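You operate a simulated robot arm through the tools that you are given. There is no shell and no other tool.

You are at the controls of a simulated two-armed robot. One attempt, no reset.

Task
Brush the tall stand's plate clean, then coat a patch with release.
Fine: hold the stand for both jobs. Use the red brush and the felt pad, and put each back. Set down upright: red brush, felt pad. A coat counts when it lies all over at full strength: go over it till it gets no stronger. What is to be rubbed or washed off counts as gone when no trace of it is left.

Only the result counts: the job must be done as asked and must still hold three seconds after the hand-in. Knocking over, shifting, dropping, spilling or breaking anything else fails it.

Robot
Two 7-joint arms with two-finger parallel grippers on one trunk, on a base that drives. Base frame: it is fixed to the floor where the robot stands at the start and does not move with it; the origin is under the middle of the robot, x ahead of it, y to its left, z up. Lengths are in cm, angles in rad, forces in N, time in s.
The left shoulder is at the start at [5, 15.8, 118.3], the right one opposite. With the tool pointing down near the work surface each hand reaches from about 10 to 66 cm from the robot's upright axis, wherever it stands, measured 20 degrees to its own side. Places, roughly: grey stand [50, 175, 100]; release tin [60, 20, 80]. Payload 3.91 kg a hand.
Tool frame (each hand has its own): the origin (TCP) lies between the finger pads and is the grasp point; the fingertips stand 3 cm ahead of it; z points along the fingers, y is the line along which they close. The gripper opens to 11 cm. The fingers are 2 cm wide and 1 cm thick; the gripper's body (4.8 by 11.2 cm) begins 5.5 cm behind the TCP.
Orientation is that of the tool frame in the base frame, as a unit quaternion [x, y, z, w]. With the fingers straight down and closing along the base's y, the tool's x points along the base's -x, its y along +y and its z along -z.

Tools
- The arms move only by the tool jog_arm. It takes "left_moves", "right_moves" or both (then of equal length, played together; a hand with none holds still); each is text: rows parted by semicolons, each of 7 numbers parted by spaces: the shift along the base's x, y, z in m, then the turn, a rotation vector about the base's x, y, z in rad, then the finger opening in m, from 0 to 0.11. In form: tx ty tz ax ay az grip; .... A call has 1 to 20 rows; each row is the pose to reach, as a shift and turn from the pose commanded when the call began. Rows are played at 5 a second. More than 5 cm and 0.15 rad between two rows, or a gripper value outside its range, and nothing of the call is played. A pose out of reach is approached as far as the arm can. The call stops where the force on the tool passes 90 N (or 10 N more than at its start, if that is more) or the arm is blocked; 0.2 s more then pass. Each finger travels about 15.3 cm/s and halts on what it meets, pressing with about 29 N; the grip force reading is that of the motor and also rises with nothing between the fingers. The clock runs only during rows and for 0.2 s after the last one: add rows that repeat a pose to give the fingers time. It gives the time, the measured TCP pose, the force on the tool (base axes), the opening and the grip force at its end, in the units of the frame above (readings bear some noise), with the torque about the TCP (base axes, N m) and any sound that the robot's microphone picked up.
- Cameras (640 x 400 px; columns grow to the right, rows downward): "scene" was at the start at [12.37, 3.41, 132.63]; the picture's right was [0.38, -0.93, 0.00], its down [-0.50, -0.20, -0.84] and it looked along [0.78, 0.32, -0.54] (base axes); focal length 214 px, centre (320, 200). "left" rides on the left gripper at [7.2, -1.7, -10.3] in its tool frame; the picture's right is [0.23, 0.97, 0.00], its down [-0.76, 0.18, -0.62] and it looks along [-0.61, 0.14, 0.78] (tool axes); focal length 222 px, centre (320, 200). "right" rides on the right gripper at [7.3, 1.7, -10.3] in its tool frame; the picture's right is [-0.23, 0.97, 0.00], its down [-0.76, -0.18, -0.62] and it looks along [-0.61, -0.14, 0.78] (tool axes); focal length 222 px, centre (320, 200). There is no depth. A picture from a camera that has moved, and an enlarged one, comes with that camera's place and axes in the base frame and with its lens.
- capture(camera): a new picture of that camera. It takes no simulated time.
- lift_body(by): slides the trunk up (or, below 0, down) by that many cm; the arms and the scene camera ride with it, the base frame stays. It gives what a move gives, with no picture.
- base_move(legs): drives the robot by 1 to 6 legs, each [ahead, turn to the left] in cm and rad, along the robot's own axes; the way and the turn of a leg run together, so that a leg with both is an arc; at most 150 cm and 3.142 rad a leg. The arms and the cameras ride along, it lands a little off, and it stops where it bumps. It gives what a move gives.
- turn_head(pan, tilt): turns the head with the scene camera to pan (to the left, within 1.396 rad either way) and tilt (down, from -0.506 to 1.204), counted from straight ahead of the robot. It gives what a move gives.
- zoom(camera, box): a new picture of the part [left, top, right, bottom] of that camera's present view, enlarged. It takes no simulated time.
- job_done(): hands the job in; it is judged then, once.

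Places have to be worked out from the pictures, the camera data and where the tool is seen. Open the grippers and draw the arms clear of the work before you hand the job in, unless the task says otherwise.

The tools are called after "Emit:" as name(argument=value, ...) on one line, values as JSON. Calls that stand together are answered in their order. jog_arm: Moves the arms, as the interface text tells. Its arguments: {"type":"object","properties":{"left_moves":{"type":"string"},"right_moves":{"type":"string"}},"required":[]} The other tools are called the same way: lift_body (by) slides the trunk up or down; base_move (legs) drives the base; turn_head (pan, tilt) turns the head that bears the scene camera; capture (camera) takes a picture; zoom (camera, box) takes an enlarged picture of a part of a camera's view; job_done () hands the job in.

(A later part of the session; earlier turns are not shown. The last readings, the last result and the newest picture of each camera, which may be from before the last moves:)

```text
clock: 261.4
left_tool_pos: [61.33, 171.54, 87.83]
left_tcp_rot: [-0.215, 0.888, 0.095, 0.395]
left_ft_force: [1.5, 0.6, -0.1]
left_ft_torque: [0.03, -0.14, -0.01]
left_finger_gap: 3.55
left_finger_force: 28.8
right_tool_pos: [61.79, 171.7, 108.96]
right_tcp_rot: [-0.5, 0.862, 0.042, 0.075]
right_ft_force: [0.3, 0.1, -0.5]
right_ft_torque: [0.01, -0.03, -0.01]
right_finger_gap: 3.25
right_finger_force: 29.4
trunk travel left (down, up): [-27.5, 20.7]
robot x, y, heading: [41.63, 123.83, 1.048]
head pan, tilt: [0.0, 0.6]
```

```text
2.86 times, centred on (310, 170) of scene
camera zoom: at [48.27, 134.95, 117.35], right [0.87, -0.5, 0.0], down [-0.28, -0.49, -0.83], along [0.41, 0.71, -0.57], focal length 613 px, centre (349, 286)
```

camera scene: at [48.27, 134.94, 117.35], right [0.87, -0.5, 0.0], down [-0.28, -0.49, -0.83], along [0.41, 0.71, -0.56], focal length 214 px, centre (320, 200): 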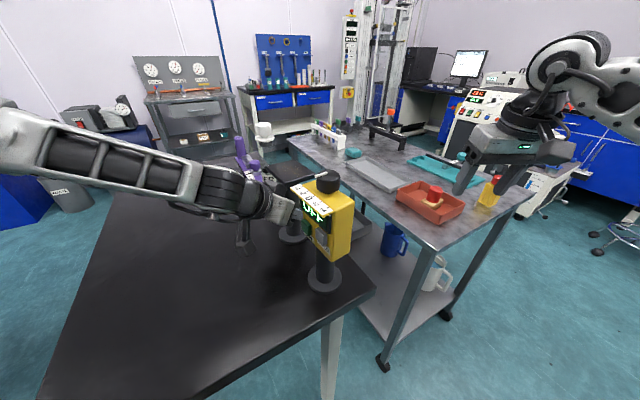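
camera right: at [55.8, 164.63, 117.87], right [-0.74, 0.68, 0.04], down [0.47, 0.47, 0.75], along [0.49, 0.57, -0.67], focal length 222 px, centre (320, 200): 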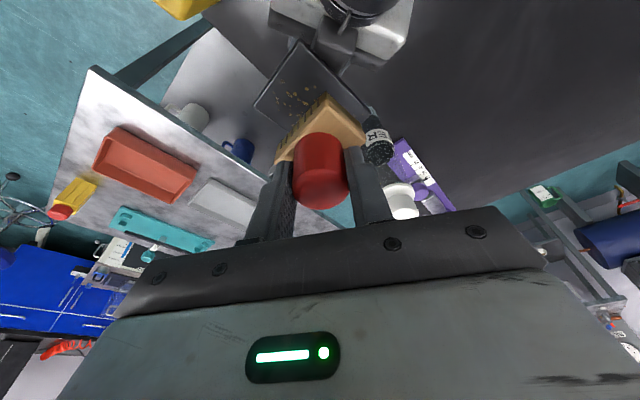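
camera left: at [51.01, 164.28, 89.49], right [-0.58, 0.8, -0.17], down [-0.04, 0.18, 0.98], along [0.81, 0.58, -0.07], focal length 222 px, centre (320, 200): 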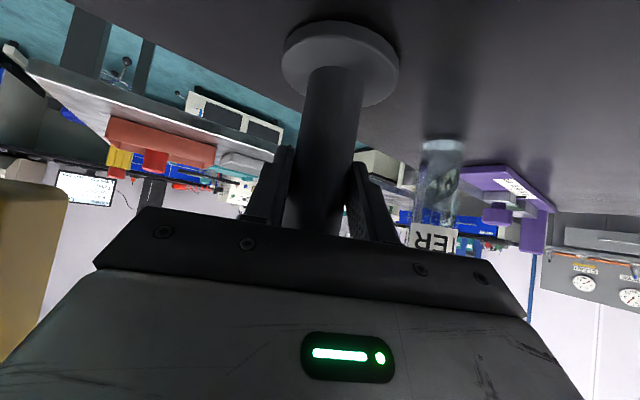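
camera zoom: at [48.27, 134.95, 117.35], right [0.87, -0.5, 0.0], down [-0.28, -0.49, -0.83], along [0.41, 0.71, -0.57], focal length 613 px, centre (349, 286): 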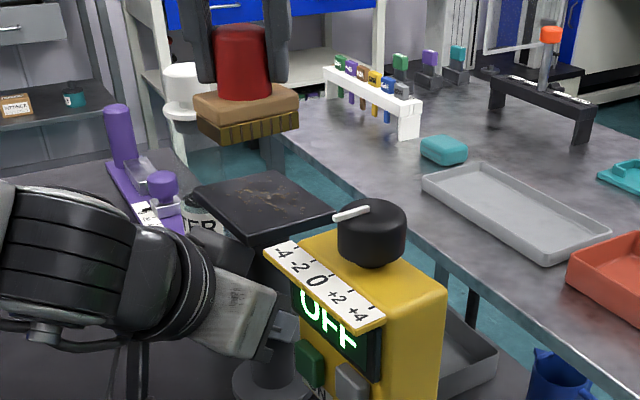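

The brush hangs squarely over the plate. I lower it close to the surface.

Emit:
jog_arm(right_moves="0 0 -0.02 0 0 0 0; 0 0 -0.038 0 0 0 0; 0 0 -0.046 0 0 0 0; 0 0 -0.046 0 0 0 0")

Emit:
jog_arm(right_moves="0 0 -0.003 0 0 0 0; 0 0 -0.006 0 0 0 0; 0 0 -0.006 0 0 0 0")

Emit:
zoom(camera="scene", box=[220, 100, 400, 240])

```text
clock: 262.4
left_tool_pos: [61.37, 171.48, 87.83]
left_tcp_rot: [-0.215, 0.888, 0.095, 0.395]
left_ft_force: [0.9, -0.2, 0.3]
left_ft_torque: [0.02, -0.12, -0.01]
left_finger_gap: 3.53
left_finger_force: 29.2
right_tool_pos: [61.89, 171.77, 104.4]
right_tcp_rot: [-0.501, 0.861, 0.042, 0.075]
right_ft_force: [0.2, -0.5, -0.1]
right_ft_torque: [-0.01, 0.02, -0.01]
right_finger_gap: 3.23
right_finger_force: 28.8
trunk travel left (down, up): [-27.5, 20.7]
robot x, y, heading: [41.81, 123.98, 1.049]
head pan, tilt: [0.0, 0.6]
```

```text
clock: 263.2
left_tool_pos: [61.41, 171.51, 87.78]
left_tcp_rot: [-0.215, 0.888, 0.094, 0.395]
left_ft_force: [0.5, 0.1, 1.2]
left_ft_torque: [0.04, -0.09, -0.01]
left_finger_gap: 3.55
left_finger_force: 29.1
right_tool_pos: [61.81, 171.8, 103.83]
right_tcp_rot: [-0.501, 0.861, 0.042, 0.075]
right_ft_force: [0.2, -0.1, -1.2]
right_ft_torque: [0.03, -0.01, -0.04]
right_finger_gap: 3.26
right_finger_force: 29.4
trunk travel left (down, up): [-27.5, 20.7]
robot x, y, heading: [41.75, 123.88, 1.052]
head pan, tilt: [0.0, 0.6]
```

```text
2.86 times, centred on (310, 170) of scene
camera zoom: at [48.27, 134.94, 117.35], right [0.87, -0.5, 0.0], down [-0.28, -0.49, -0.83], along [0.41, 0.71, -0.56], focal length 613 px, centre (349, 286)
```

zoom: 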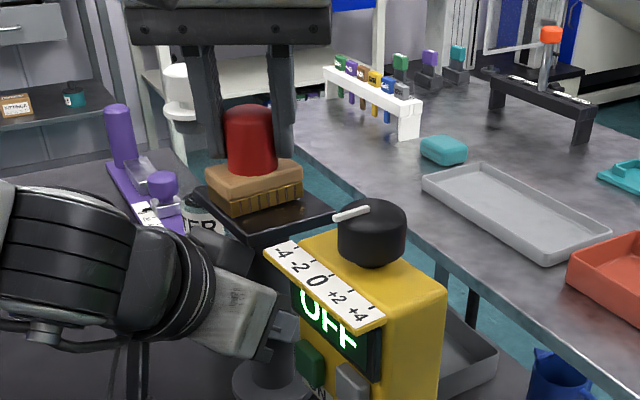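

Almost touching. I lower by 2 mm steps until I feel contact.

Emit:
jog_arm(right_moves="0 0 -0.002 0 0 0 0; 0 0 -0.003 0 0 0 0; 0 0 -0.003 0 0 0 0")

```text
clock: 264.0
left_tool_pos: [61.37, 171.54, 88.01]
left_tcp_rot: [-0.215, 0.888, 0.095, 0.395]
left_ft_force: [3.5, 2.5, -4.8]
left_ft_torque: [0.63, -1.02, 0.02]
left_finger_gap: 3.56
left_finger_force: 28.9
right_tool_pos: [61.82, 171.82, 103.8]
right_tcp_rot: [-0.501, 0.861, 0.044, 0.076]
right_ft_force: [0.2, -1.6, 15.8]
right_ft_torque: [-0.35, 0.35, 0.07]
right_finger_gap: 3.26
right_finger_force: 28.8
trunk travel left (down, up): [-27.5, 20.7]
robot x, y, heading: [41.66, 123.96, 1.05]
head pan, tilt: [0.0, 0.6]
```

Contact at 16 N. I start scrubbing strokes in x, stepping southward and back, with slightly lighter pressure.

Emit:
jog_arm(right_moves="-0.01 0 0.0005 0 0 0 0; 0.01 0 0.0005 0 0 0 0; 0.01 -0.009 0.0005 0 0 0 0; -0.01 -0.009 0.0005 0 0 0 0; -0.01 -0.018 0.0005 0 0 0 0; 0.01 -0.018 0.0005 0 0 0 0; 0.01 -0.026 0.0005 0 0 0 0; -0.01 -0.026 0.0005 0 0 0 0; -0.01 -0.033 0.0005 0 0 0 0; 0.01 -0.033 0.0005 0 0 0 0; 0.01 -0.024 0.0005 0 0 0 0; -0.01 -0.024 0.0005 0 0 0 0; -0.01 -0.015 0.0005 0 0 0 0; 0.01 -0.015 0.0005 0 0 0 0; 0.01 -0.005 0.0005 0 0 0 0; -0.01 -0.005 0.0005 0 0 0 0; -0.01 0.004 0.0005 0 0 0 0; 0.01 0.004 0.0005 0 0 0 0; 0 0 0.0005 0 0 0 0")

Emit:
zoom(camera="scene", box=[220, 100, 400, 240])

```text
clock: 268.0
left_tool_pos: [61.51, 171.57, 87.89]
left_tcp_rot: [-0.214, 0.889, 0.093, 0.395]
left_ft_force: [-2.2, 0.3, -3.9]
left_ft_torque: [0.17, -0.2, -0.03]
left_finger_gap: 3.52
left_finger_force: 28.6
right_tool_pos: [61.62, 171.87, 103.69]
right_tcp_rot: [-0.501, 0.861, 0.042, 0.075]
right_ft_force: [0.8, 0.3, 2.2]
right_ft_torque: [0.02, 0.03, 0.0]
right_finger_gap: 3.26
right_finger_force: 29.2
trunk travel left (down, up): [-27.5, 20.7]
robot x, y, heading: [41.72, 123.41, 1.05]
head pan, tilt: [0.0, 0.6]
```

```text
2.86 times, centred on (310, 170) of scene
camera zoom: at [48.27, 134.96, 117.34], right [0.87, -0.5, 0.0], down [-0.28, -0.49, -0.82], along [0.41, 0.71, -0.57], focal length 613 px, centre (349, 286)
```

zoom: 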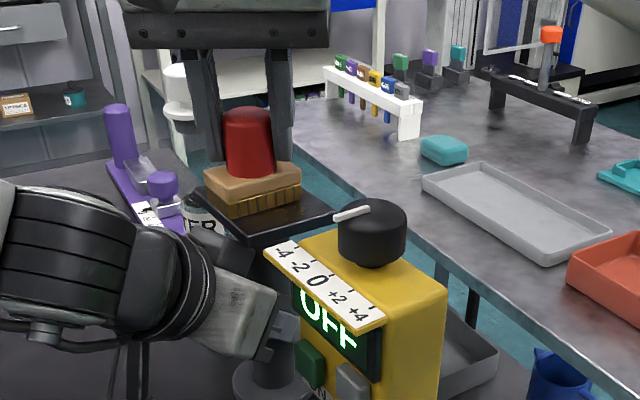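

The pressure has fallen to about 2 N as the brush settled. I press 1.5 mm more and scrub northward and over the whole plate.

Emit:
jog_arm(right_moves="-0.01 0.002 -0.0015 0 0 0 0; 0.011 0.005 -0.0015 0 0 0 0; 0.011 0.012 -0.0015 0 0 0 0; -0.01 0.012 -0.0015 0 0 0 0; -0.01 0.02 -0.0015 0 0 0 0; 0.011 0.02 -0.0015 0 0 0 0; 0.011 0.028 -0.0015 0 0 0 0; -0.01 0.028 -0.0015 0 0 0 0; -0.01 0.034 -0.0015 0 0 0 0; 0.011 0.034 -0.0015 0 0 0 0; 0.011 0.024 -0.0015 0 0 0 0; -0.01 0.024 -0.0015 0 0 0 0; -0.01 0.014 -0.0015 0 0 0 0; 0.011 0.014 -0.0015 0 0 0 0; 0.011 0.004 -0.0015 0 0 0 0; -0.01 0.004 -0.0015 0 0 0 0; -0.01 -0.006 -0.0015 0 0 0 0; 0.011 -0.006 -0.0015 0 0 0 0; 0.011 -0.014 -0.0015 0 0 0 0; -0.01 -0.014 -0.0015 0 0 0 0")

Emit:
jog_arm(right_moves="0 -0.008 0 0 0 0 0; 0.021 -0.008 0 0 0 0 0; 0.021 -0.016 0 0 0 0 0; 0 -0.016 0 0 0 0 0; 0 -0.02 0 0 0 0 0; 0.021 -0.02 0 0 0 0 0; 0.01 -0.01 0 0 0 0 0; 0.01 0.01 0 0 0 0 0; 0.01 0.03 0 0 0 0 0; 0.01 0.045 0 0 0 0 0; 0.01 0.03 0 0 0 0 0; 0.01 0.01 0 0 0 0 0; 0.01 0.014 0.01 0 0 0 0; 0.01 0.014 0.04 0 0 0 0; 0.04 0.01 0.07 0 0 0 0; 0.085 0 0.08 0 0 0 0; 0.085 0 0.08 0 0 0 0")

Emit:
zoom(camera="scene", box=[262, 148, 326, 200])

Emit:
capture(camera="scene")

```text
clock: 272.2
left_tool_pos: [61.25, 171.57, 87.81]
left_tcp_rot: [-0.217, 0.888, 0.095, 0.395]
left_ft_force: [-8.8, -2.7, -7.8]
left_ft_torque: [0.21, -1.5, -0.18]
left_finger_gap: 3.57
left_finger_force: 28.8
right_tool_pos: [60.99, 170.33, 103.44]
right_tcp_rot: [-0.501, 0.861, 0.042, 0.078]
right_ft_force: [7.4, -0.4, 18.3]
right_ft_torque: [0.05, -0.06, -0.01]
right_finger_gap: 3.27
right_finger_force: 28.4
trunk travel left (down, up): [-27.5, 20.7]
robot x, y, heading: [41.8, 124.12, 1.049]
head pan, tilt: [0.0, 0.6]
```

```text
clock: 275.8
left_tool_pos: [61.5, 171.54, 87.96]
left_tcp_rot: [-0.215, 0.888, 0.095, 0.394]
left_ft_force: [-0.9, 0.3, 0.2]
left_ft_torque: [0.07, -0.03, 0.06]
left_finger_gap: 3.53
left_finger_force: 28.8
right_tool_pos: [69.28, 170.21, 111.53]
right_tcp_rot: [-0.502, 0.861, 0.042, 0.075]
right_ft_force: [0.5, 0.5, -0.5]
right_ft_torque: [0.0, 0.0, -0.01]
right_finger_gap: 3.25
right_finger_force: 29.1
trunk travel left (down, up): [-27.5, 20.7]
robot x, y, heading: [41.85, 123.96, 1.047]
head pan, tilt: [0.0, 0.6]
```

```text
7.69 times, centred on (294, 174) of scene
camera zoom: at [48.26, 134.94, 117.35], right [0.87, -0.5, 0.0], down [-0.28, -0.49, -0.83], along [0.41, 0.72, -0.56], focal length 1650 px, centre (520, 400)
```

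zoom: 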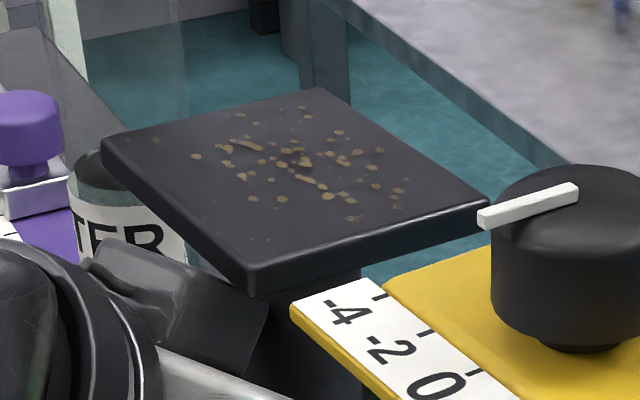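

```text
taken
camera scene: at [48.26, 134.94, 117.35], right [0.87, -0.5, 0.0], down [-0.28, -0.49, -0.83], along [0.41, 0.72, -0.56], focal length 214 px, centre (320, 200)
```

scene: 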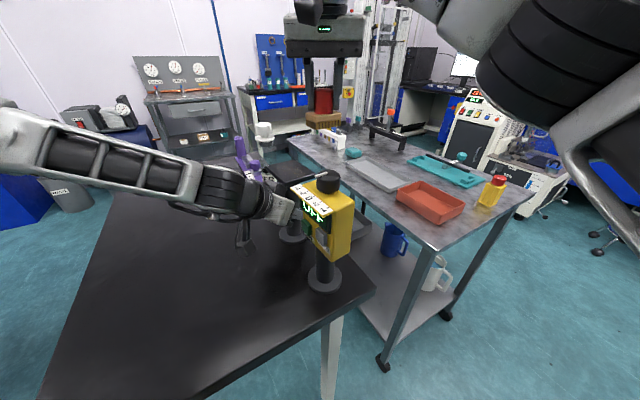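

The specks are still there, perhaps a little fainter. I zoom in closely to compare.

Emit:
zoom(camera="scene", box=[272, 156, 312, 182])

Emit:
zoom(camera="right", box=[200, 0, 420, 200])

```text
15.38 times, centred on (292, 169) of scene
camera zoom: at [48.26, 134.94, 117.35], right [0.87, -0.5, 0.0], down [-0.28, -0.49, -0.83], along [0.41, 0.72, -0.56], focal length 3300 px, centre (751, 677)
```

zoom: 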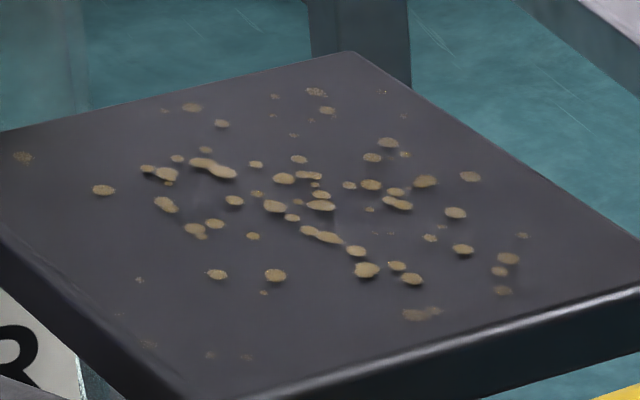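

```text
2.00 times, centred on (310, 100) of right
camera zoom: at [63.28, 163.27, 120.49], right [-0.74, 0.68, 0.04], down [0.47, 0.47, 0.75], along [0.49, 0.57, -0.67], focal length 444 px, centre (340, 400)
```

zoom: 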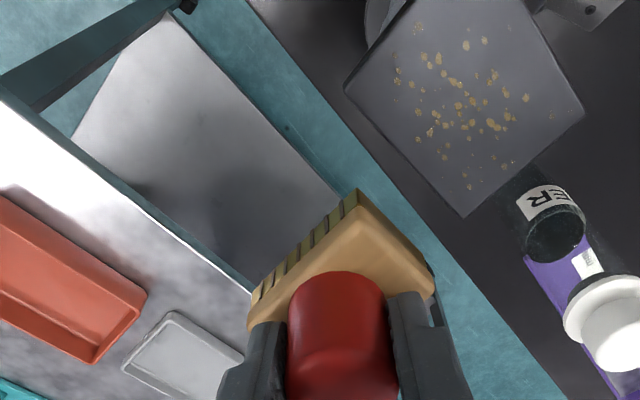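

The cluster still shows, though the specks look duller than before. I go back for longer, firmer scrubbing (about 15–20 N) over the whole plate.

Emit:
jog_arm(right_moves="-0.035 0.007 -0.01 0 0 0 0; -0.075 0.015 -0.03 0 0 0 0; -0.075 0.015 -0.07 0 0 0 0; -0.075 0.015 -0.08 0 0 0 0; -0.075 0.015 -0.0825 0 0 0 0; -0.075 0.015 -0.0825 0 0 0 0")

```text
clock: 277.2
left_tool_pos: [61.37, 171.54, 87.89]
left_tcp_rot: [-0.215, 0.888, 0.095, 0.395]
left_ft_force: [6.2, 4.2, -5.4]
left_ft_torque: [0.27, -1.11, -0.07]
left_finger_gap: 3.55
left_finger_force: 29.1
right_tool_pos: [61.85, 171.86, 103.45]
right_tcp_rot: [-0.501, 0.861, 0.043, 0.077]
right_ft_force: [-1.6, -2.0, 17.1]
right_ft_torque: [-0.22, 0.56, 0.05]
right_finger_gap: 3.26
right_finger_force: 29.2
trunk travel left (down, up): [-27.5, 20.7]
robot x, y, heading: [42.06, 124.04, 1.048]
head pan, tilt: [0.0, 0.6]
```

17 N of contact. I scrub in 20 strokes across the plate.

Emit:
jog_arm(right_moves="0.012 0.005 0 0 0 0 0; -0.012 0.008 0 0 0 0 0; 0.012 0.012 0 0 0 0 0; -0.012 0.016 0 0 0 0 0; 0.012 0.02 0 0 0 0 0; -0.012 0.024 0 0 0 0 0; 0.012 0.028 0 0 0 0 0; -0.012 0.024 0 0 0 0 0; 0.012 0.016 0 0 0 0 0; -0.012 0.008 0 0 0 0 0; 0.012 0 0 0 0 0 0; -0.012 -0.008 0 0 0 0 0; 0.012 -0.014 0 0 0 0 0; -0.012 -0.02 0 0 0 0 0; 0.012 -0.026 0 0 0 0 0; -0.012 -0.03 0 0 0 0 0; 0.012 -0.024 0 0 0 0 0; -0.012 -0.016 0 0 0 0 0; 0.012 -0.008 0 0 0 0 0; 0 0 0 0 0 0 0")

Emit:
jog_arm(right_moves="0.035 -0.007 0.02 0 0 0 0; 0.075 -0.015 0.04 0 0 0 0; 0.075 -0.015 0.08 0 0 0 0; 0.075 -0.015 0.08 0 0 0 0")

Emit:
zoom(camera="scene", box=[272, 156, 312, 182])

```text
clock: 281.4
left_tool_pos: [61.44, 171.47, 87.88]
left_tcp_rot: [-0.216, 0.888, 0.095, 0.394]
left_ft_force: [-2.6, 2.1, -2.7]
left_ft_torque: [-0.21, -0.33, 0.04]
left_finger_gap: 3.51
left_finger_force: 29.0
right_tool_pos: [61.82, 171.98, 103.31]
right_tcp_rot: [-0.501, 0.861, 0.041, 0.075]
right_ft_force: [1.5, -1.5, 7.2]
right_ft_torque: [0.09, 0.09, -0.01]
right_finger_gap: 3.28
right_finger_force: 29.3
trunk travel left (down, up): [-27.5, 20.7]
robot x, y, heading: [42.06, 123.89, 1.055]
head pan, tilt: [0.0, 0.6]
```

```text
clock: 282.4
left_tool_pos: [61.27, 171.55, 87.86]
left_tcp_rot: [-0.214, 0.888, 0.094, 0.395]
left_ft_force: [-0.6, -1.3, -0.2]
left_ft_torque: [-0.01, 0.05, 0.02]
left_finger_gap: 3.55
left_finger_force: 28.7
right_tool_pos: [69.38, 170.27, 111.23]
right_tcp_rot: [-0.503, 0.86, 0.042, 0.076]
right_ft_force: [0.2, 0.1, -1.0]
right_ft_torque: [0.0, -0.03, -0.01]
right_finger_gap: 3.27
right_finger_force: 29.4
trunk travel left (down, up): [-27.5, 20.7]
robot x, y, heading: [41.37, 123.78, 1.048]
head pan, tilt: [0.0, 0.6]
```

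```text
15.38 times, centred on (292, 169) of scene
camera zoom: at [48.27, 134.95, 117.35], right [0.87, -0.5, 0.0], down [-0.28, -0.49, -0.82], along [0.41, 0.71, -0.57], focal length 3300 px, centre (751, 677)
```

zoom: 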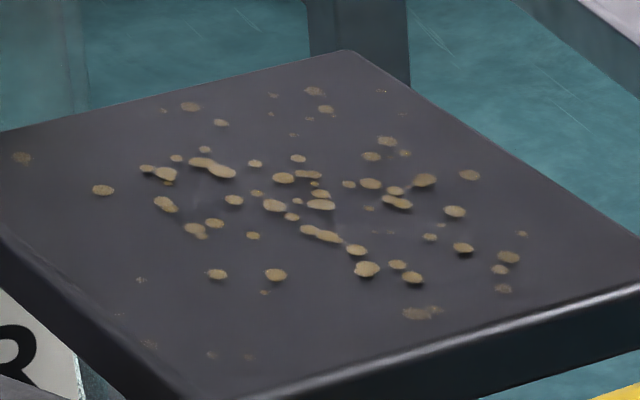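

Practically no change after many strokes. To be sure, I test slow strokes with about 30 N over the cluster's centre.

Emit:
jog_arm(right_moves="-0.035 0.007 -0.01 0 0 0 0; -0.075 0.015 -0.03 0 0 0 0; -0.075 0.015 -0.07 0 0 0 0; -0.075 0.015 -0.08 0 0 0 0; -0.075 0.015 -0.085 0 0 0 0; -0.072 0.015 -0.085 0 0 0 0; -0.067 0.015 -0.085 0 0 0 0; -0.062 0.015 -0.085 0 0 0 0; -0.067 0.015 -0.085 0 0 0 0; -0.072 0.015 -0.085 0 0 0 0; -0.077 0.015 -0.085 0 0 0 0; -0.082 0.015 -0.085 0 0 0 0; -0.087 0.015 -0.085 0 0 0 0; -0.08 0.015 -0.085 0 0 0 0; -0.075 0.019 -0.085 0 0 0 0; -0.075 0.023 -0.085 0 0 0 0; -0.075 0.015 -0.085 0 0 0 0; -0.075 0.007 -0.085 0 0 0 0; -0.075 0.012 -0.085 0 0 0 0; -0.075 0.015 -0.085 0 0 0 0")

Emit:
jog_arm(right_moves="0.035 -0.007 0.02 0 0 0 0; 0.075 -0.015 0.04 0 0 0 0; 0.075 -0.015 0.08 0 0 0 0; 0.075 -0.015 0.08 0 0 0 0")

Emit:
zoom(camera="scene", box=[272, 156, 312, 182])

Emit:
zoom(camera="right", box=[200, 0, 420, 200])

```text
clock: 286.6
left_tool_pos: [61.4, 171.61, 87.95]
left_tcp_rot: [-0.217, 0.887, 0.095, 0.396]
left_ft_force: [3.7, 3.9, -12.7]
left_ft_torque: [-1.31, -0.71, -0.21]
left_finger_gap: 3.54
left_finger_force: 28.7
right_tool_pos: [61.84, 171.64, 103.14]
right_tcp_rot: [-0.501, 0.861, 0.044, 0.078]
right_ft_force: [-1.9, -10.3, 35.4]
right_ft_torque: [-0.25, 0.22, -0.02]
right_finger_gap: 3.25
right_finger_force: 29.4
trunk travel left (down, up): [-27.5, 20.7]
robot x, y, heading: [41.68, 123.87, 1.053]
head pan, tilt: [0.0, 0.6]
```

```text
clock: 287.6
left_tool_pos: [61.33, 171.56, 88.0]
left_tcp_rot: [-0.214, 0.888, 0.095, 0.396]
left_ft_force: [1.0, 0.3, 1.5]
left_ft_torque: [-0.01, -0.26, -0.09]
left_finger_gap: 3.51
left_finger_force: 29.2
right_tool_pos: [69.45, 170.26, 110.89]
right_tcp_rot: [-0.501, 0.861, 0.042, 0.075]
right_ft_force: [-0.4, -0.5, -1.3]
right_ft_torque: [0.01, 0.01, 0.0]
right_finger_gap: 3.25
right_finger_force: 29.1
trunk travel left (down, up): [-27.5, 20.7]
robot x, y, heading: [41.33, 123.97, 1.05]
head pan, tilt: [0.0, 0.6]
```

```text
15.38 times, centred on (292, 169) of scene
camera zoom: at [48.27, 134.94, 117.35], right [0.87, -0.5, 0.0], down [-0.28, -0.49, -0.83], along [0.41, 0.71, -0.56], focal length 3300 px, centre (751, 677)
```

zoom: 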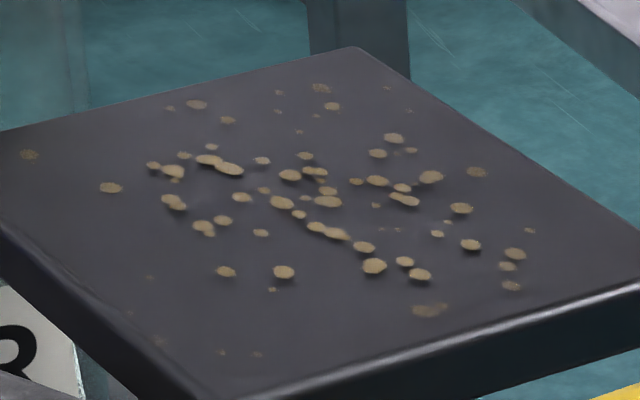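

```text
2.00 times, centred on (310, 100) of right
camera zoom: at [63.56, 163.29, 119.9], right [-0.74, 0.68, 0.04], down [0.47, 0.47, 0.75], along [0.49, 0.57, -0.67], focal length 444 px, centre (340, 400)
```

zoom: 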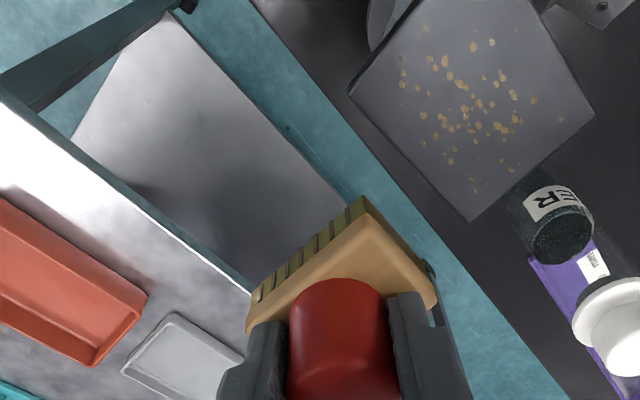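

The far plate's specks do not react at all, so this is the wrong stand — the "tall stand" must be the one beside the tools with the white specks. I release the post carefully and withdraw the left hand along its approach line, and take the brush clear to the right.

Emit:
jog_arm(left_moves="0 0 0 0 0 0 0.035; 0 0 0 0 0 0 0.04; 0 0 0 0 0 0 0.055; 0 0 0 0 0 0 0.08; -0.03 -0.0153 0 0 0 0 0.08; -0.06 -0.0306 0 0 0 0 0.08; -0.09 -0.0459 0 0 0 0 0.08; -0.12 -0.0611 0 0 0 0 0.08; -0.145 -0.074 0.005 0 0 0 0.08; -0.145 -0.074 0.005 0 0 0 0.08", right_moves="0.02 0 0 0 0 0 0; 0.04 -0.01 0 0 0 0 0; 0.06 -0.03 0 0 0 0 0; 0.08 -0.06 0 0 0 0 0; 0.1 -0.1 0 0 0 0 0; 0.115 -0.145 0 0 0 0 0; 0.125 -0.19 0 0 0 0 0; 0.135 -0.235 0 0 0 0 0; 0.14 -0.28 0 0 0 0 0; 0.14 -0.32 0 0 0 0 0")

Emit:
capture(camera="scene")

```text
clock: 289.8
left_tool_pos: [47.21, 165.08, 88.48]
left_tcp_rot: [-0.214, 0.888, 0.094, 0.395]
left_ft_force: [0.4, -0.3, -0.6]
left_ft_torque: [-0.01, -0.02, 0.02]
left_finger_gap: 8.02
left_finger_force: 0.0
left hand out of reach, approached as far as the arm can: row 9, 10
right_tool_pos: [83.42, 138.57, 110.82]
right_tcp_rot: [-0.501, 0.861, 0.042, 0.076]
right_ft_force: [-0.5, 0.4, -1.0]
right_ft_torque: [0.02, 0.01, 0.0]
right_finger_gap: 3.29
right_finger_force: 29.2
trunk travel left (down, up): [-27.5, 20.7]
robot x, y, heading: [41.7, 124.0, 1.046]
head pan, tilt: [0.0, 0.6]
```

```text
taken
camera scene: at [48.27, 134.9, 117.35], right [0.87, -0.5, 0.0], down [-0.28, -0.49, -0.83], along [0.41, 0.72, -0.56], focal length 214 px, centre (320, 200)
```

scene: 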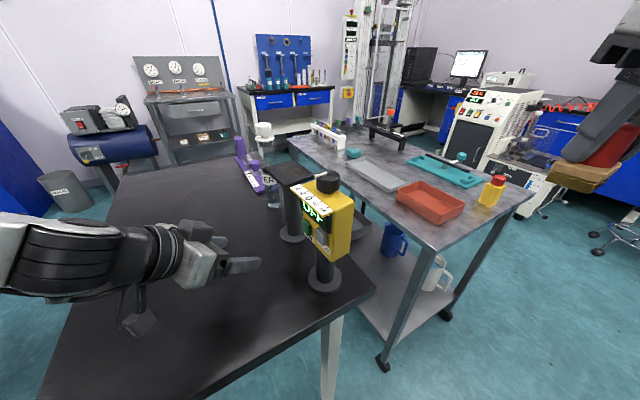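

I check that the far stand sits where it was.

Emit:
zoom(camera="scene", box=[160, 130, 380, 310])

```text
2.22 times, centred on (270, 220) of scene
camera zoom: at [48.27, 134.9, 117.35], right [0.87, -0.5, 0.0], down [-0.28, -0.49, -0.83], along [0.41, 0.72, -0.56], focal length 477 px, centre (431, 156)
```

zoom: 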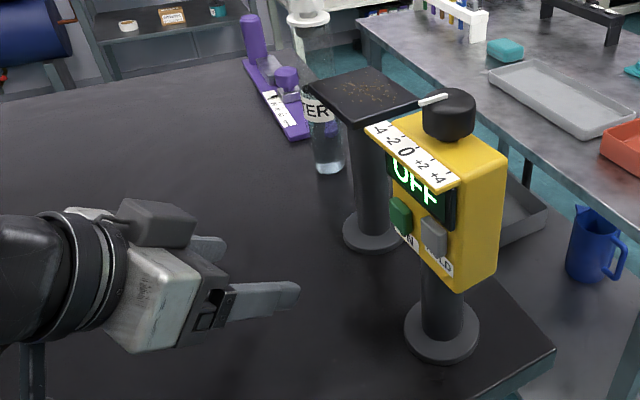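

The far stand and device stand where they were. I raise the trunk and drive to the near table, to stand before the near (tall) stand.

Emit:
lift_body(by=15)

Emit:
base_move(legs=[[-25, 0], [0, 1.46], [0, 1.467], [43.7, 0], [0, 0.735]])

```text
clock: 291.6
left_tool_pos: [47.21, 165.11, 103.4]
left_tcp_rot: [-0.214, 0.888, 0.094, 0.395]
left_ft_force: [-0.6, 0.2, -0.1]
left_ft_torque: [-0.02, 0.03, 0.02]
left_finger_gap: 7.98
left_finger_force: 0.1
right_tool_pos: [83.48, 138.63, 125.64]
right_tcp_rot: [-0.501, 0.861, 0.042, 0.076]
right_ft_force: [-0.5, 0.1, -1.6]
right_ft_torque: [0.02, -0.01, 0.03]
right_finger_gap: 3.27
right_finger_force: 29.2
trunk travel left (down, up): [-42.5, 5.7]
robot x, y, heading: [41.49, 123.54, 1.045]
head pan, tilt: [0.0, 0.6]
```

```text
clock: 304.8
left_tool_pos: [14.26, 30.67, 103.34]
left_tcp_rot: [0.807, 0.429, -0.359, 0.188]
left_ft_force: [-0.5, 0.0, -0.8]
left_ft_torque: [0.0, 0.03, 0.01]
left_finger_gap: 8.02
left_finger_force: 0.1
right_tool_pos: [-30.17, 36.4, 125.81]
right_tcp_rot: [0.708, 0.701, -0.063, 0.06]
right_ft_force: [0.0, 1.0, -0.4]
right_ft_torque: [0.01, 0.01, -0.03]
right_finger_gap: 3.27
right_finger_force: 29.3
trunk travel left (down, up): [-42.5, 5.7]
robot x, y, heading: [-0.87, 69.64, -1.589]
head pan, tilt: [0.0, 0.6]
```

Emit:
base_move(legs=[[40.2, 0], [0, 1.589]])

Emit:
turn_head(pan=0.1, tilt=0.6)

Emit:
capture(camera="scene")

```text
clock: 311.2
left_tool_pos: [36.6, 45.41, 103.29]
left_tcp_rot: [0.25, 0.879, -0.112, 0.391]
left_ft_force: [-0.1, 0.4, 0.1]
left_ft_torque: [-0.01, 0.01, 0.01]
left_finger_gap: 8.02
left_finger_force: 0.0
right_tool_pos: [32.47, 0.86, 125.56]
right_tcp_rot: [-0.014, 0.996, 0.0, 0.087]
right_ft_force: [0.8, 0.4, -0.5]
right_ft_torque: [0.01, -0.01, 0.02]
right_finger_gap: 3.27
right_finger_force: 29.4
trunk travel left (down, up): [-42.5, 5.7]
robot x, y, heading: [-1.73, 29.03, 0.023]
head pan, tilt: [0.0, 0.6]
```

```text
clock: 311.9
left_tool_pos: [36.5, 45.51, 103.37]
left_tcp_rot: [0.25, 0.879, -0.112, 0.391]
left_ft_force: [-0.2, 0.2, 0.3]
left_ft_torque: [0.02, 0.01, -0.02]
left_finger_gap: 8.0
left_finger_force: 0.1
right_tool_pos: [32.44, 0.77, 125.7]
right_tcp_rot: [-0.013, 0.996, 0.0, 0.087]
right_ft_force: [0.1, 0.0, -0.7]
right_ft_torque: [0.0, 0.03, -0.01]
right_finger_gap: 3.25
right_finger_force: 28.8
trunk travel left (down, up): [-42.5, 5.7]
robot x, y, heading: [-1.41, 28.66, 0.02]
head pan, tilt: [0.099, 0.6]
```

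```text
taken
camera scene: at [11.17, 29.91, 132.35], right [0.12, -0.99, 0.0], down [-0.56, -0.07, -0.83], along [0.82, 0.1, -0.56], focal length 214 px, centre (320, 200)
```

scene: 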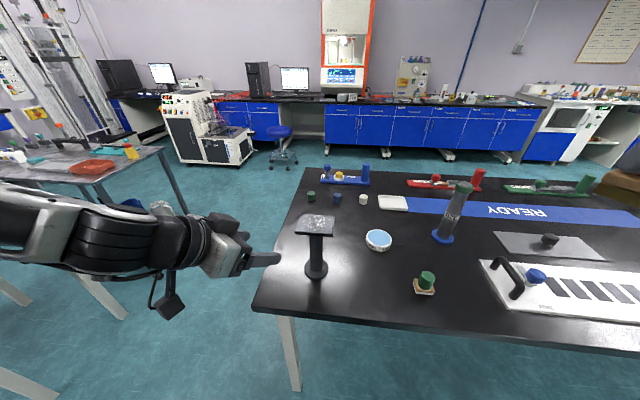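

I'm in front of the near stand. I drive 2 cm closer and measure the stand's exact position with zooms.

Emit:
base_move(legs=[[2, -0.02]])

Emit:
zoom(camera="scene", box=[240, 180, 440, 320])

Emit:
zoom(camera="left", box=[200, 0, 460, 220])

```text
clock: 312.6
left_tool_pos: [38.99, 44.63, 103.32]
left_tcp_rot: [0.26, 0.877, -0.116, 0.388]
left_ft_force: [-0.2, -0.4, 0.2]
left_ft_torque: [0.0, 0.04, -0.03]
left_finger_gap: 8.01
left_finger_force: 0.0
right_tool_pos: [34.01, 0.13, 125.63]
right_tcp_rot: [-0.003, 0.996, -0.001, 0.086]
right_ft_force: [0.3, -0.1, -2.0]
right_ft_torque: [0.03, 0.04, 0.01]
right_finger_gap: 3.24
right_finger_force: 28.9
trunk travel left (down, up): [-42.5, 5.7]
robot x, y, heading: [-0.01, 28.67, -0.0]
head pan, tilt: [0.099, 0.6]
```

```text
2.86 times, centred on (340, 250) of scene
camera zoom: at [13.26, 29.67, 132.33], right [0.1, -1.0, 0.0], down [-0.56, -0.06, -0.82], along [0.82, 0.08, -0.57], focal length 613 px, centre (263, 57)
```

zoom: 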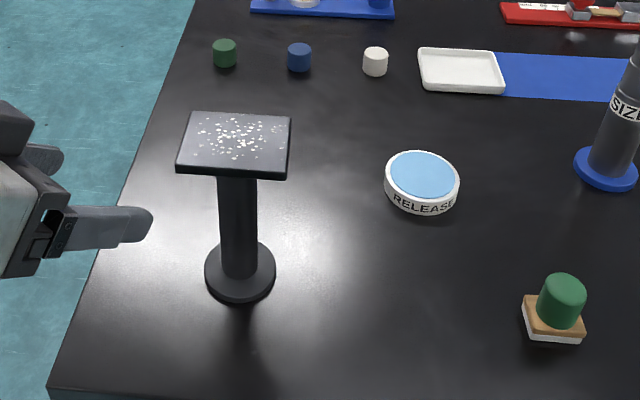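

```text
1.82 times, centred on (330, 110) of left
camera zoom: at [27.58, 50.01, 104.94], right [0.4, 0.9, -0.17], down [0.14, 0.12, 0.98], along [0.9, -0.42, -0.08], focal length 404 px, centre (302, 364)
```

zoom: 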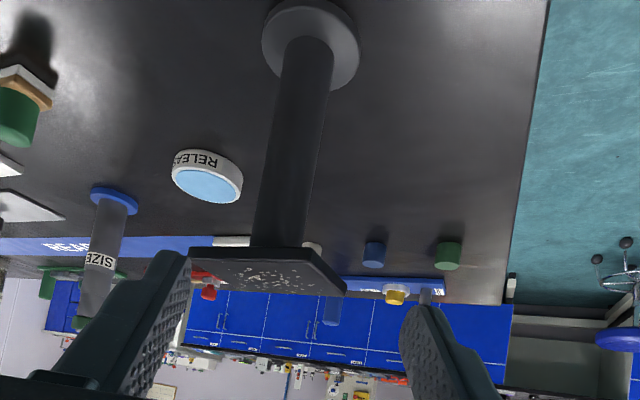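

The near post is at about [50.9,35.75]. I turn the left hand to point −12° (almost straight ahead), move it to the approach line, then lower the trunk 15 cm.

Emit:
jog_arm(left_moves="-0.013 -0.018 0 0 0 0.123 0.08; -0.025 -0.037 0 0 0 0.247 0.08; -0.038 -0.055 0 0 0 0.37 0.08; -0.038 -0.055 0 0 0 0.37 0.08")

Emit:
lift_body(by=-15)

Emit:
capture(camera="left")

Emit:
capture(camera="scene")

```text
clock: 313.6
left_tool_pos: [38.17, 37.53, 103.0]
left_tcp_rot: [0.093, 0.909, -0.042, 0.404]
left_ft_force: [-0.2, -0.1, 0.6]
left_ft_torque: [0.0, -0.05, 0.0]
left_finger_gap: 8.03
left_finger_force: 0.0
left hand out of reach, approached as far as the arm can: row 1, 2, 3, 4
right_tool_pos: [33.82, 0.17, 125.75]
right_tcp_rot: [-0.004, 0.996, -0.001, 0.088]
right_ft_force: [-0.1, 0.8, 0.1]
right_ft_torque: [-0.01, -0.03, 0.0]
right_finger_gap: 3.25
right_finger_force: 28.9
trunk travel left (down, up): [-42.5, 5.7]
robot x, y, heading: [0.14, 28.82, 0.003]
head pan, tilt: [0.099, 0.6]
```

```text
clock: 315.4
left_tool_pos: [38.16, 37.62, 87.92]
left_tcp_rot: [0.094, 0.91, -0.042, 0.403]
left_ft_force: [0.0, 0.0, -0.2]
left_ft_torque: [0.01, -0.02, 0.0]
left_finger_gap: 7.96
left_finger_force: 0.2
right_tool_pos: [33.73, -0.0, 110.78]
right_tcp_rot: [-0.004, 0.996, -0.001, 0.087]
right_ft_force: [-0.6, -0.6, -1.7]
right_ft_torque: [-0.01, 0.02, 0.03]
right_finger_gap: 3.27
right_finger_force: 28.4
trunk travel left (down, up): [-27.5, 20.7]
robot x, y, heading: [-0.12, 28.84, 0.0]
head pan, tilt: [0.099, 0.6]
```

```text
taken
camera left: at [25.61, 38.45, 89.55], right [0.05, 0.98, -0.17], down [0.09, 0.17, 0.98], along [1.0, -0.06, -0.08], focal length 222 px, centre (320, 200)
```

left: 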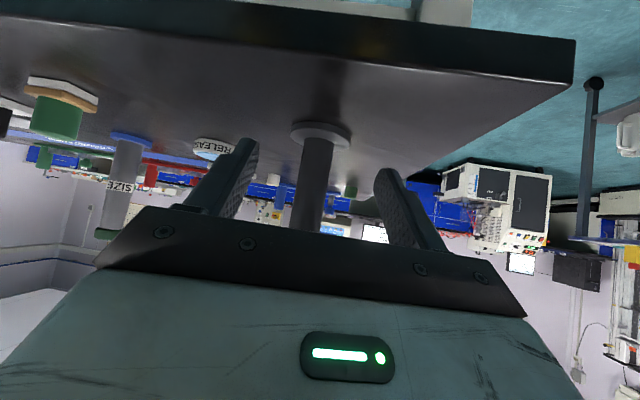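

```text
taken
camera scene: at [13.15, 29.69, 117.35], right [0.1, -1.0, 0.0], down [-0.56, -0.06, -0.83], along [0.82, 0.08, -0.56], focal length 214 px, centre (320, 200)
```

scene: 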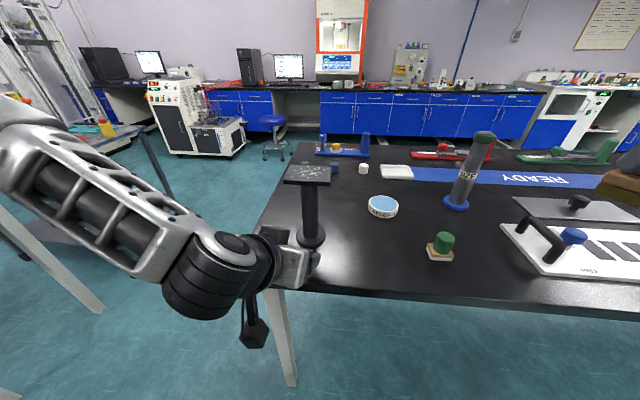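

Aligned within a centimetre. I advance towards the post, stopping slightly short to check the view.

Emit:
jog_arm(left_moves="0.03 -0.004 0 0 0 0 0.08; 0.06 -0.008 0 0 0 0 0.08; 0.09 -0.012 0 0 0 0 0.08; 0.112 -0.0155 0 0 0 0 0.08; 0.112 -0.0155 0 0 0 0 0.08")

Emit:
capture(camera="left")

Emit:
zoom(camera="scene", box=[240, 140, 400, 280])

```text
clock: 316.6
left_tool_pos: [49.21, 37.35, 88.46]
left_tcp_rot: [0.094, 0.91, -0.043, 0.403]
left_ft_force: [-0.1, 0.0, 0.7]
left_ft_torque: [0.01, 0.02, -0.02]
left_finger_gap: 8.0
left_finger_force: 0.1
left hand out of reach, approached as far as the arm can: row 3, 4, 5
right_tool_pos: [33.91, 0.01, 110.75]
right_tcp_rot: [-0.002, 0.996, -0.002, 0.087]
right_ft_force: [-0.3, -0.1, -0.3]
right_ft_torque: [-0.03, -0.02, 0.02]
right_finger_gap: 3.26
right_finger_force: 29.2
trunk travel left (down, up): [-27.5, 20.7]
robot x, y, heading: [0.55, 29.02, -0.002]
head pan, tilt: [0.099, 0.6]
```

```text
taken
camera left: at [36.62, 38.06, 90.05], right [0.05, 0.98, -0.17], down [0.09, 0.17, 0.98], along [1.0, -0.06, -0.08], focal length 222 px, centre (320, 200)
```

left: 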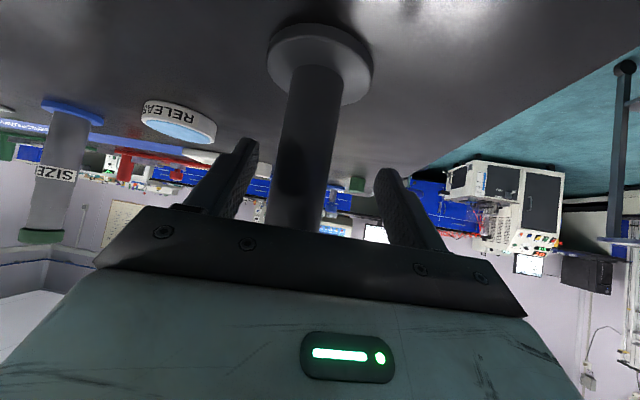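

```text
2.86 times, centred on (320, 210) of scene
camera zoom: at [13.16, 29.68, 117.35], right [0.1, -1.0, 0.0], down [-0.56, -0.06, -0.83], along [0.82, 0.08, -0.56], focal length 613 px, centre (320, 171)
```

zoom: 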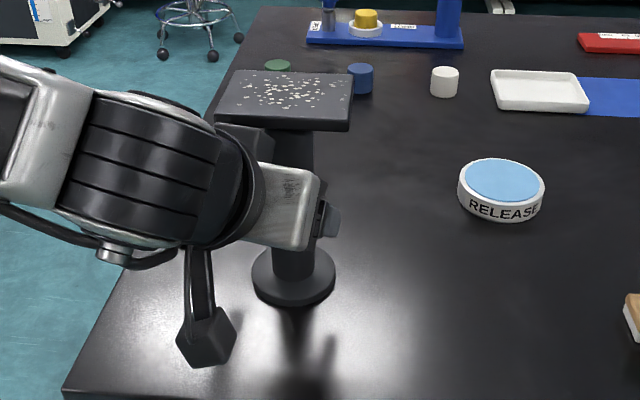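

The arm cannot go quite far enough right (1.1 cm short). I back off, turn the base slightly clockwise so the post lies more to the left, and approach again.

Emit:
jog_arm(left_moves="-0.03 0.006 0 0 0 0 0.08; -0.06 0.012 0 0 0 0 0.08; -0.09 0.018 0 0 0 0 0.08; -0.12 0.02 0 0 0 0 0.08; -0.12 0.02 0 0 0 0 0.08")

Emit:
base_move(legs=[[0, -0.07]])

Emit:
capture(camera="left")

```text
clock: 317.8
left_tool_pos: [38.64, 38.48, 88.39]
left_tcp_rot: [0.092, 0.909, -0.042, 0.403]
left_ft_force: [-0.4, -0.9, -0.4]
left_ft_torque: [-0.02, -0.01, -0.01]
left_finger_gap: 7.98
left_finger_force: 0.1
left hand out of reach, approached as far as the arm can: row 4, 5
right_tool_pos: [33.88, 0.17, 110.67]
right_tcp_rot: [-0.004, 0.996, -0.001, 0.087]
right_ft_force: [0.2, -0.3, -1.1]
right_ft_torque: [0.02, 0.0, 0.01]
right_finger_gap: 3.28
right_finger_force: 28.8
trunk travel left (down, up): [-27.5, 20.7]
robot x, y, heading: [0.77, 28.86, 0.002]
head pan, tilt: [0.099, 0.6]
```

```text
clock: 318.7
left_tool_pos: [39.31, 35.66, 88.36]
left_tcp_rot: [0.125, 0.905, -0.056, 0.402]
left_ft_force: [0.7, 0.4, 0.3]
left_ft_torque: [-0.02, 0.02, 0.0]
left_finger_gap: 8.0
left_finger_force: 0.1
right_tool_pos: [31.82, -2.27, 110.76]
right_tcp_rot: [0.032, 0.996, -0.006, 0.088]
right_ft_force: [-0.1, -0.3, -0.6]
right_ft_torque: [0.0, -0.01, 0.0]
right_finger_gap: 3.3
right_finger_force: 29.4
trunk travel left (down, up): [-27.5, 20.7]
robot x, y, heading: [0.15, 28.22, -0.072]
head pan, tilt: [0.099, 0.6]
```

```text
taken
camera left: at [26.79, 37.46, 89.99], right [0.12, 0.98, -0.17], down [0.1, 0.16, 0.98], along [0.99, -0.13, -0.08], focal length 222 px, centre (320, 200)
```

left: 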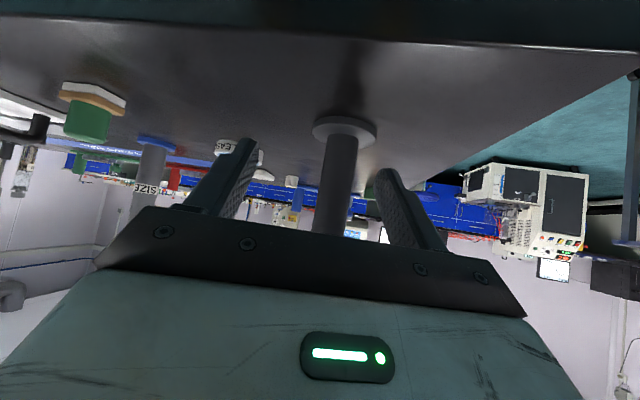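

Now the post (≈[50.9,35.95]) is within comfortable reach. I advance to it.

Emit:
jog_arm(left_moves="0.03 0.0015 0 0 0 0 0.08; 0.06 0.003 0 0 0 0 0.08; 0.085 0.004 0 0 0 0 0.08; 0.085 0.004 0 0 0 0 0.08")

Emit:
capture(camera="left")

Emit:
zoom(camera="scene", box=[220, 140, 380, 280])

```text
clock: 319.7
left_tool_pos: [47.88, 36.16, 88.39]
left_tcp_rot: [0.125, 0.906, -0.056, 0.401]
left_ft_force: [-0.2, -0.1, -0.5]
left_ft_torque: [0.0, -0.04, 0.03]
left_finger_gap: 8.0
left_finger_force: 0.0
right_tool_pos: [31.81, -2.32, 110.81]
right_tcp_rot: [0.032, 0.996, -0.005, 0.088]
right_ft_force: [0.0, -0.1, -0.9]
right_ft_torque: [-0.04, 0.02, 0.01]
right_finger_gap: 3.28
right_finger_force: 28.7
trunk travel left (down, up): [-27.5, 20.7]
robot x, y, heading: [0.04, 28.63, -0.076]
head pan, tilt: [0.099, 0.6]
```

```text
taken
camera left: at [35.37, 37.84, 89.99], right [0.12, 0.98, -0.17], down [0.1, 0.16, 0.98], along [0.99, -0.13, -0.08], focal length 222 px, centre (320, 200)
```

left: 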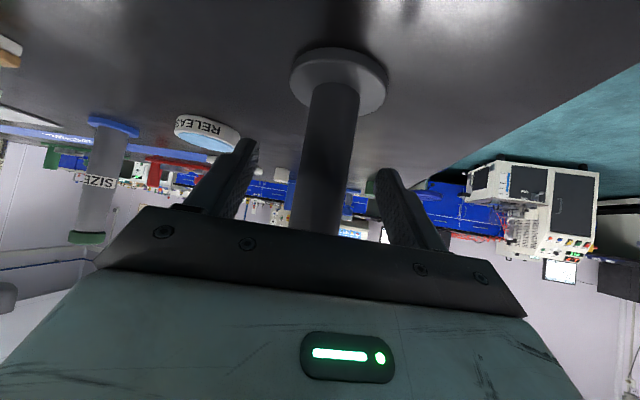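

```text
2.86 times, centred on (300, 210) of scene
camera zoom: at [13.19, 28.78, 117.35], right [0.03, -1.0, 0.0], down [-0.56, -0.02, -0.83], along [0.82, 0.02, -0.56], focal length 613 px, centre (377, 171)
```

zoom: 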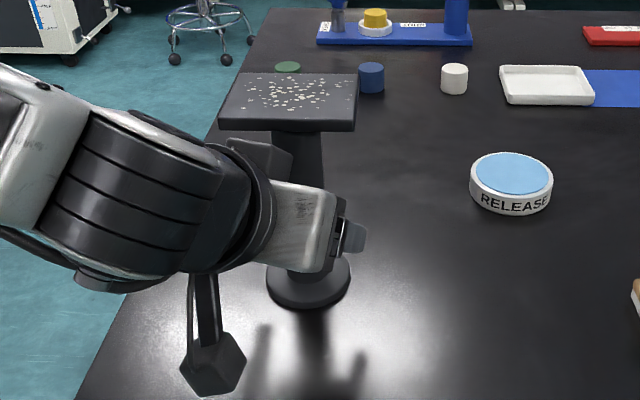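

The apparent post width says it is still about 3.7 cm beyond the TCP: post at [51.6,35.8]. I advance 3.2 cm more.

Emit:
jog_arm(left_moves="0.016 -0.001 0 0 0 0 0.08; 0.032 -0.002 0 0 0 0 0.08; 0.032 -0.002 0 0 0 0 0.08")

Emit:
capture(camera="left")

Emit:
zoom(camera="scene", box=[220, 140, 380, 280])

```text
clock: 320.5
left_tool_pos: [51.0, 35.91, 88.42]
left_tcp_rot: [0.126, 0.905, -0.057, 0.402]
left_ft_force: [-0.7, 0.0, 0.0]
left_ft_torque: [0.02, -0.02, -0.02]
left_finger_gap: 7.99
left_finger_force: 0.0
right_tool_pos: [31.96, -2.26, 110.67]
right_tcp_rot: [0.032, 0.996, -0.005, 0.087]
right_ft_force: [0.4, 0.6, -0.4]
right_ft_torque: [0.02, 0.01, 0.04]
right_finger_gap: 3.29
right_finger_force: 29.1
trunk travel left (down, up): [-27.5, 20.7]
robot x, y, heading: [-0.11, 28.87, -0.069]
head pan, tilt: [0.099, 0.6]
```

```text
taken
camera left: at [38.51, 37.62, 89.97], right [0.12, 0.98, -0.17], down [0.1, 0.16, 0.98], along [0.99, -0.13, -0.08], focal length 222 px, centre (320, 200)
```

left: 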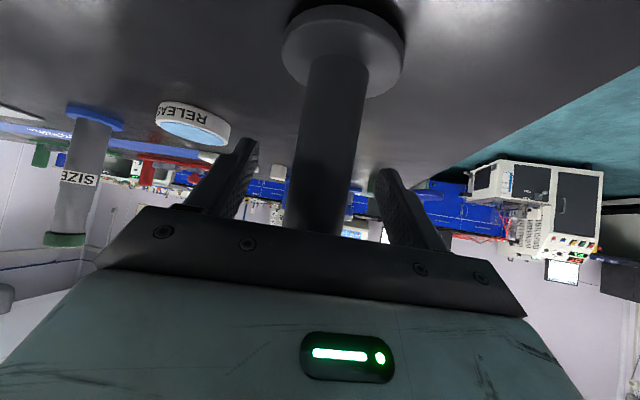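

```text
2.86 times, centred on (300, 210) of scene
camera zoom: at [13.19, 28.78, 117.35], right [0.03, -1.0, 0.0], down [-0.56, -0.02, -0.83], along [0.82, 0.02, -0.56], focal length 613 px, centre (377, 171)
```

zoom: 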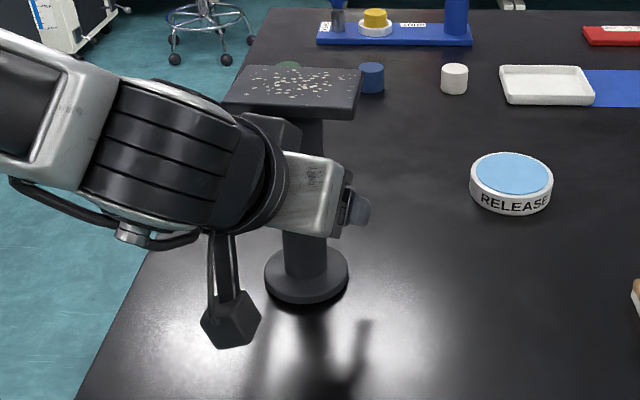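

The plate has tilted: the housing on top of the left hand is pushing its near edge up. I back off immediately.

Emit:
jog_arm(left_moves="-0.012 0.001 -0.003 0 0 0 0.08; -0.025 0.002 -0.003 0 0 0 0.08; -0.04 0.003 -0.003 0 0 0 0.08; -0.04 0.003 -0.003 0 0 0 0.08")

Emit:
zoom(camera="scene", box=[220, 140, 380, 280])

```text
clock: 321.5
left_tool_pos: [46.98, 36.17, 88.06]
left_tcp_rot: [0.125, 0.906, -0.056, 0.401]
left_ft_force: [0.4, 0.3, -0.1]
left_ft_torque: [-0.02, 0.05, 0.0]
left_finger_gap: 8.0
left_finger_force: 0.1
right_tool_pos: [31.88, -2.34, 110.86]
right_tcp_rot: [0.032, 0.996, -0.004, 0.087]
right_ft_force: [0.0, -0.3, -0.1]
right_ft_torque: [0.02, -0.02, 0.0]
right_finger_gap: 3.27
right_finger_force: 29.0
trunk travel left (down, up): [-27.5, 20.7]
robot x, y, heading: [0.26, 28.94, -0.072]
head pan, tilt: [0.099, 0.6]
```

```text
2.86 times, centred on (300, 210) of scene
camera zoom: at [13.19, 28.78, 117.35], right [0.03, -1.0, 0.0], down [-0.56, -0.02, -0.83], along [0.82, 0.02, -0.56], focal length 613 px, centre (377, 171)
```

zoom: 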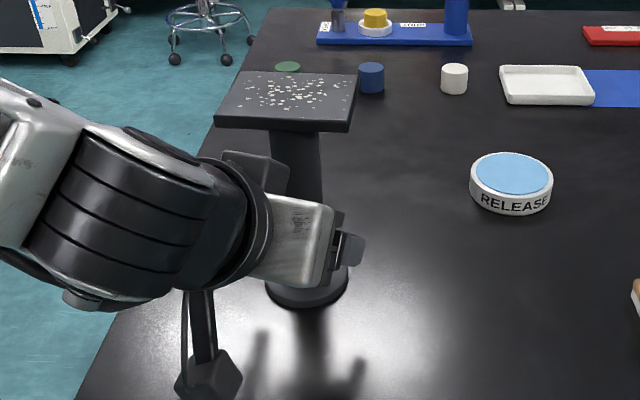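

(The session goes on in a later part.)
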